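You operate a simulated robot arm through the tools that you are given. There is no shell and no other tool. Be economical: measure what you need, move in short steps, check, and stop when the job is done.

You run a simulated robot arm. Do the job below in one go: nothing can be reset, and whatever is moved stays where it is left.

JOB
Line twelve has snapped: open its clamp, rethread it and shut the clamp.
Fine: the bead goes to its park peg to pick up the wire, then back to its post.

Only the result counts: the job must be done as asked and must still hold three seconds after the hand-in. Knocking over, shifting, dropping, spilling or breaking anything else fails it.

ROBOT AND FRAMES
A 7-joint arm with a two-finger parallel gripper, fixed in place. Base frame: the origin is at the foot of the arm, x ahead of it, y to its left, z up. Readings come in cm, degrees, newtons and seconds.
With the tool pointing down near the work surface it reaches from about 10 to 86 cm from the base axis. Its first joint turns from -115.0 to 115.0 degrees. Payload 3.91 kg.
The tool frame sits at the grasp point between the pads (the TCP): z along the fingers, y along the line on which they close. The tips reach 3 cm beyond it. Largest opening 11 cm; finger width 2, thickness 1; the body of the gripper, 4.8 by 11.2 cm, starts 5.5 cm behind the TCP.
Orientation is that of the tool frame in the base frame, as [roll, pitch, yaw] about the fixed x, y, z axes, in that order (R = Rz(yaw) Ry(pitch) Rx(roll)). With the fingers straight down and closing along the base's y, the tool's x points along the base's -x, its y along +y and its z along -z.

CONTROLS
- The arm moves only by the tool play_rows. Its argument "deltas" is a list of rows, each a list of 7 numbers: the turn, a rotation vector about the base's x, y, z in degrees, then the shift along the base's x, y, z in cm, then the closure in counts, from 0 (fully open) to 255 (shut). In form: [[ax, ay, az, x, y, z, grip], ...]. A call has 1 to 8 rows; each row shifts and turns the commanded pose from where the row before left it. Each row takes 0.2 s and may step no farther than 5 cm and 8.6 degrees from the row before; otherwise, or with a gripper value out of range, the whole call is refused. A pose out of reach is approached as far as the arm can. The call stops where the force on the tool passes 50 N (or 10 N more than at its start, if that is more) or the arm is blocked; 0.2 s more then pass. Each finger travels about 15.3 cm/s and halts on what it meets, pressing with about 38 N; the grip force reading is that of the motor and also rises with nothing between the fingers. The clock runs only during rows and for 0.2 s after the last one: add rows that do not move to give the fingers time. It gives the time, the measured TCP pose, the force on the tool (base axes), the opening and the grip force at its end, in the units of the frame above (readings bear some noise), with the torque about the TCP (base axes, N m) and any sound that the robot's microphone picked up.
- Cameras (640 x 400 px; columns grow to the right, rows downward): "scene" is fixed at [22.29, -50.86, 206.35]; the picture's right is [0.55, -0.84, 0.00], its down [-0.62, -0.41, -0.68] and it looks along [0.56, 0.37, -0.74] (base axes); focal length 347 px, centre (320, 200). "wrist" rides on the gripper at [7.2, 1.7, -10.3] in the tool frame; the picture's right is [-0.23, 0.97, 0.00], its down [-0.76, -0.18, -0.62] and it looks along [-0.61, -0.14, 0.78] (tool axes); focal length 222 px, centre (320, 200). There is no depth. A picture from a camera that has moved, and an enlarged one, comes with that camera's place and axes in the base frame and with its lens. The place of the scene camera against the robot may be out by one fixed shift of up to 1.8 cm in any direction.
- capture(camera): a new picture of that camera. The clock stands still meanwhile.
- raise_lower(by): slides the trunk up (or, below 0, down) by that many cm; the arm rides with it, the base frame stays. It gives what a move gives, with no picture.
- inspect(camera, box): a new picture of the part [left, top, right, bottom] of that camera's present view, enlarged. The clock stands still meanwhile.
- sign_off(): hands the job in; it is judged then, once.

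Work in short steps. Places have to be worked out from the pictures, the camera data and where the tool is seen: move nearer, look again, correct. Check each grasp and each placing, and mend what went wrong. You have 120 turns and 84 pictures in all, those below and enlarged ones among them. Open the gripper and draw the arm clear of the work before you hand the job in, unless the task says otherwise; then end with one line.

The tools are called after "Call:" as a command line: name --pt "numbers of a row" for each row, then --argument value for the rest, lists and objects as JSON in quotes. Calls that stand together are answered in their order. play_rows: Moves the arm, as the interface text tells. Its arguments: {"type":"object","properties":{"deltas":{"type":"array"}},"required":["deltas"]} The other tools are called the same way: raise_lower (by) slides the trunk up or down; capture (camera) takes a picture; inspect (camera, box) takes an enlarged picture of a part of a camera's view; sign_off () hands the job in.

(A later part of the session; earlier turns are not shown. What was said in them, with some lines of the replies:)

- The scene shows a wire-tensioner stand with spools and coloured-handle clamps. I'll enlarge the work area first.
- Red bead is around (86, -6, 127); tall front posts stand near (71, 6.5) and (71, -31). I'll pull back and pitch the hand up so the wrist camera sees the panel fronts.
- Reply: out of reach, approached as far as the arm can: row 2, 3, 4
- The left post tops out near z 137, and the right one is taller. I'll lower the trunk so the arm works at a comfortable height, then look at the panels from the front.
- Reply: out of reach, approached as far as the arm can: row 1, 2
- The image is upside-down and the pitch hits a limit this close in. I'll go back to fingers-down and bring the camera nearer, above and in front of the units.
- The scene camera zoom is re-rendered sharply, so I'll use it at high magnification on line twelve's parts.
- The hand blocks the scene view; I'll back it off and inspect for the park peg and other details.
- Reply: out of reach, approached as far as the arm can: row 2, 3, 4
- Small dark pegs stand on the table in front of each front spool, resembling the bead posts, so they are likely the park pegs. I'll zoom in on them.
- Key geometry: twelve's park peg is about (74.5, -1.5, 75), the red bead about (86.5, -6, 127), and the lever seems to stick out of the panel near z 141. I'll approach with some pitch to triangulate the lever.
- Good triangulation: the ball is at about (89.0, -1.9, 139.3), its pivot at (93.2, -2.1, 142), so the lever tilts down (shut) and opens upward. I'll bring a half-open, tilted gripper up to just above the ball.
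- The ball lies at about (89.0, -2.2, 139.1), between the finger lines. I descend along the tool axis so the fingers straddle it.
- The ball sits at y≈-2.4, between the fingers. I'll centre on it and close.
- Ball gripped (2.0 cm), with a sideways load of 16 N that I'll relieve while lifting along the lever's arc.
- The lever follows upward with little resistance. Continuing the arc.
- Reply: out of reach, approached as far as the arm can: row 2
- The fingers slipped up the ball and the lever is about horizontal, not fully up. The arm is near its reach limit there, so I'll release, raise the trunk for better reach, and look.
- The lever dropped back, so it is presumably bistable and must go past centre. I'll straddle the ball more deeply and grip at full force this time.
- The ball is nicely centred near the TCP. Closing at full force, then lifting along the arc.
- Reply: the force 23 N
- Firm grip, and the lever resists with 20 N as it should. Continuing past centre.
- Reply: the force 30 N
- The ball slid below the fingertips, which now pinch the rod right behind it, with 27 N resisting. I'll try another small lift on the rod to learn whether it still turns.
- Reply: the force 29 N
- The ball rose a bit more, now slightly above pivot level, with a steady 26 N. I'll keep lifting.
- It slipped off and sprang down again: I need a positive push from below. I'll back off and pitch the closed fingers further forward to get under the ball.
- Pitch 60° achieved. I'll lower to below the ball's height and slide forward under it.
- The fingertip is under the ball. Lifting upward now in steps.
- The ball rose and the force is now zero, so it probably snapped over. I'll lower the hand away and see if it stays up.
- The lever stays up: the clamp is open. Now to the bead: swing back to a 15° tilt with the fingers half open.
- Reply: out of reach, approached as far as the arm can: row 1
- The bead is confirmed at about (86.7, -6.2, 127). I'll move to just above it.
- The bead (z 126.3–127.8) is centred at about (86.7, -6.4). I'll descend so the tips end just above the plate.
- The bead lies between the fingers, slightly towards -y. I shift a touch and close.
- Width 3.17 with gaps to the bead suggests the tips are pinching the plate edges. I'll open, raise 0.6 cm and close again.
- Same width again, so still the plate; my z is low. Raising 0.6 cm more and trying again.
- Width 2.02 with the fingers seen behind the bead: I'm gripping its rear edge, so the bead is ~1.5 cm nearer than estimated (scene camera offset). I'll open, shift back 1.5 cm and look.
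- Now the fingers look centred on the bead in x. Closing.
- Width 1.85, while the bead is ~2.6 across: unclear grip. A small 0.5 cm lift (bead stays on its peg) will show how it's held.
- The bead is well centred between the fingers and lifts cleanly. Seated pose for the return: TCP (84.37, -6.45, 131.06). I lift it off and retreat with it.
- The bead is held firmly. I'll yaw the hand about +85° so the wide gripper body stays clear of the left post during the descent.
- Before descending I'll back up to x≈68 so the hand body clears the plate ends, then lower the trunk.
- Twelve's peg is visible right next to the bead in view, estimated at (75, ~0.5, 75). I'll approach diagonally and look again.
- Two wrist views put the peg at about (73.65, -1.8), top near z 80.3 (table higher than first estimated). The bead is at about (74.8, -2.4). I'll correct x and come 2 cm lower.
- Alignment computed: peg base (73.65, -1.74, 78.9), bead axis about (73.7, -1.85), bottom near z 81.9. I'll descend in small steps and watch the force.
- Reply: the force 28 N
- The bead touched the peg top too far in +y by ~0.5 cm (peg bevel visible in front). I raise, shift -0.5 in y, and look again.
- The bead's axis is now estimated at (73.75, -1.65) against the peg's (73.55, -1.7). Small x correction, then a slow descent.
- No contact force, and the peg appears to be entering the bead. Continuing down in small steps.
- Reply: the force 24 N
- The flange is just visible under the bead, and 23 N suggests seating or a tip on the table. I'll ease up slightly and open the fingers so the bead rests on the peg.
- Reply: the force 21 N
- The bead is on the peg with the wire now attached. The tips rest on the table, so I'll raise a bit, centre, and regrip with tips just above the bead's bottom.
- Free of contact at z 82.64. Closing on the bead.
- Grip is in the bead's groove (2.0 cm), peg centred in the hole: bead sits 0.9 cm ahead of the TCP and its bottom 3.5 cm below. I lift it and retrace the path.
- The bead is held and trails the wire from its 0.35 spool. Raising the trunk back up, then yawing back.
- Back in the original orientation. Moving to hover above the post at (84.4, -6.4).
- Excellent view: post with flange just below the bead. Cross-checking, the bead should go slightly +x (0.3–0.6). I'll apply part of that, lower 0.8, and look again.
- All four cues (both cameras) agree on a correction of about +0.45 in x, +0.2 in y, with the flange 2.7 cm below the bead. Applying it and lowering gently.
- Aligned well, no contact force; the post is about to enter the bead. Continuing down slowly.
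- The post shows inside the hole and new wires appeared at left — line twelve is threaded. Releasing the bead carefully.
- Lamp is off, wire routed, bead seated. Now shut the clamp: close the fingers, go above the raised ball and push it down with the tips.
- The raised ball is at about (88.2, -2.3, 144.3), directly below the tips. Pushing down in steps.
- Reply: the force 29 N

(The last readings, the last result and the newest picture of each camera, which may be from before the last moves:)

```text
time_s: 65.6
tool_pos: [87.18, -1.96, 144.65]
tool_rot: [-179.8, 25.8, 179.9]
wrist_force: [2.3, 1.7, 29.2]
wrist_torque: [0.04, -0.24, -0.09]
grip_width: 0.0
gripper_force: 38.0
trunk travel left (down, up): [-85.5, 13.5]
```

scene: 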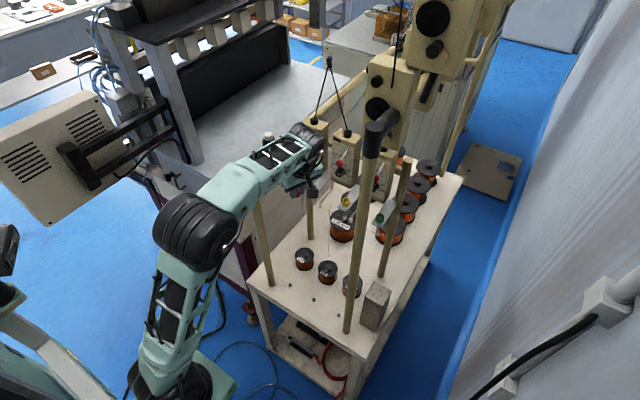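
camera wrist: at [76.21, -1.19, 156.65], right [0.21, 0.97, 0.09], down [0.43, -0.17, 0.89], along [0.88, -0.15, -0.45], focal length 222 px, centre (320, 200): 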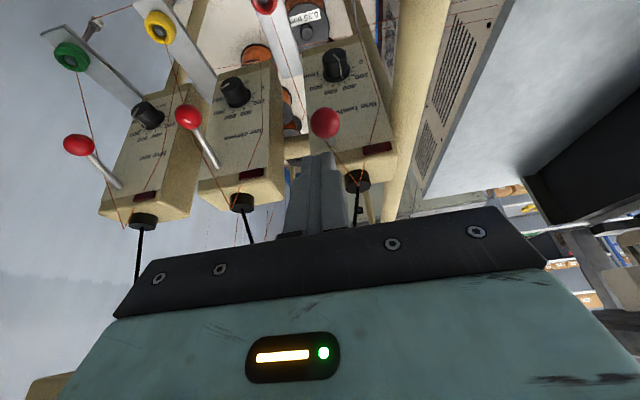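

29 N at tip height ~142, near the centre point. Pushing on a bit further.

Call:
play_rows --pt "0 0 0 0 -0.2 -0.6 255" --pt "0 0 0 0.1 0 -0.6 255" --pt "0 0 0 0.1 0 -0.5 255"

Call:
inspect --camera "wrist" --box '[260, 80, 380, 180]'

```text
time_s: 66.0
tool_pos: [87.17, -2.16, 144.7]
tool_rot: [179.9, 26.8, 179.9]
wrist_force: [-0.5, 0.7, 14.7]
wrist_torque: [-0.04, -0.04, 0.16]
grip_width: 0.0
gripper_force: 37.7
trunk travel left (down, up): [-85.5, 13.5]
stopped in row 2: the force on the tool passed its limit at 54 N (the readings are from after the stop); the commanded pose is now the measured one
```

```text
4.00 times, centred on (320, 130) of wrist
camera zoom: at [76.11, -0.37, 150.81], right [0.2, 0.97, 0.1], down [0.4, -0.18, 0.9], along [0.89, -0.14, -0.43], focal length 888 px, centre (320, 480)
```

zoom: 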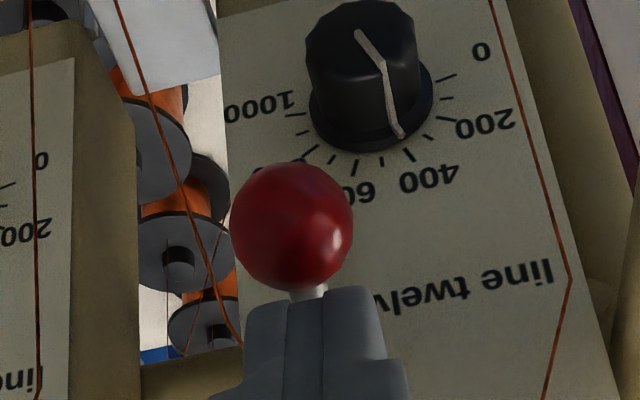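

The ball is back low (z≈139.8) and the tips rest on the rod at its stop: shut. I'll withdraw up and back and verify.

Call:
play_rows --pt "0 0 0 0 0 2 255" --pt "0 0 0 -1 0 3 255" --pt "0 0 0 -4 0 2 255" --pt "0 0 0 -4 -1 1 200" --pt "0 5 0 -4 -1 1 100" --pt "0 5 0 -4 0 0 0" --pt "0 0 0 -4 0 0 0" --pt "0 0 0 0 0 0 0"

Call:
inspect --camera "scene" --box '[276, 110, 396, 200]'

```text
time_s: 67.8
tool_pos: [66.08, -3.92, 153.52]
tool_rot: [180.0, 16.3, 179.8]
wrist_force: [-0.6, 0.5, 0.3]
wrist_torque: [0.0, 0.04, -0.04]
grip_width: 10.99
gripper_force: 0.0
trunk travel left (down, up): [-85.5, 13.5]
```

```text
4.44 times, centred on (336, 155) of scene
camera zoom: at [22.29, -50.86, 206.35], right [0.55, -0.84, 0.0], down [-0.62, -0.41, -0.68], along [0.56, 0.37, -0.74], focal length 1542 px, centre (249, 400)
```

zoom: 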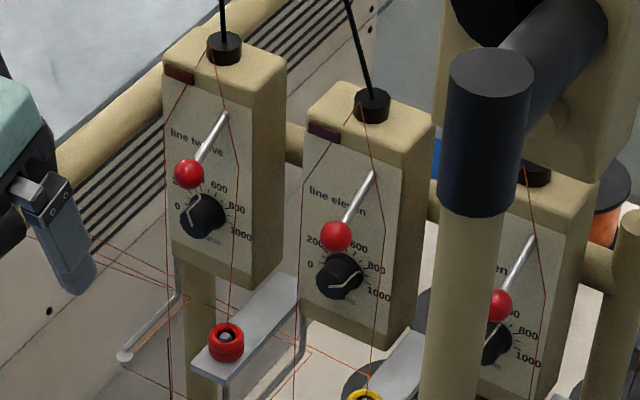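

Lever down like its neighbours, lamp off, wire routed, bead on its post. One last close look at the bead's seating.

Call:
inspect --camera "scene" --box '[304, 175, 328, 190]'

```text
16.00 times, centred on (316, 182) of scene
camera zoom: at [22.29, -50.86, 206.35], right [0.55, -0.84, 0.0], down [-0.62, -0.41, -0.68], along [0.56, 0.37, -0.74], focal length 5549 px, centre (384, 480)
```

zoom: 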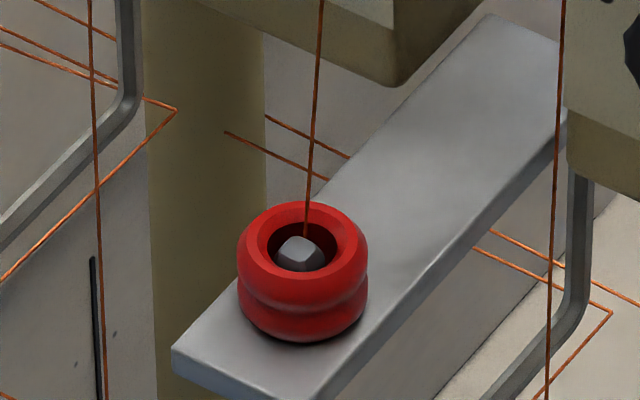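

The bead is fully seated with the wire running up from it, the clamp is shut, and the gripper is open and clear. Handing in.

Call:
sign_off

```text
The job is handed in.
```

Line twelve is rethreaded: I opened the clamp, took the bead to its park peg to pick up the wire, put it back on its post, shut the clamp, and the red lamp went out.
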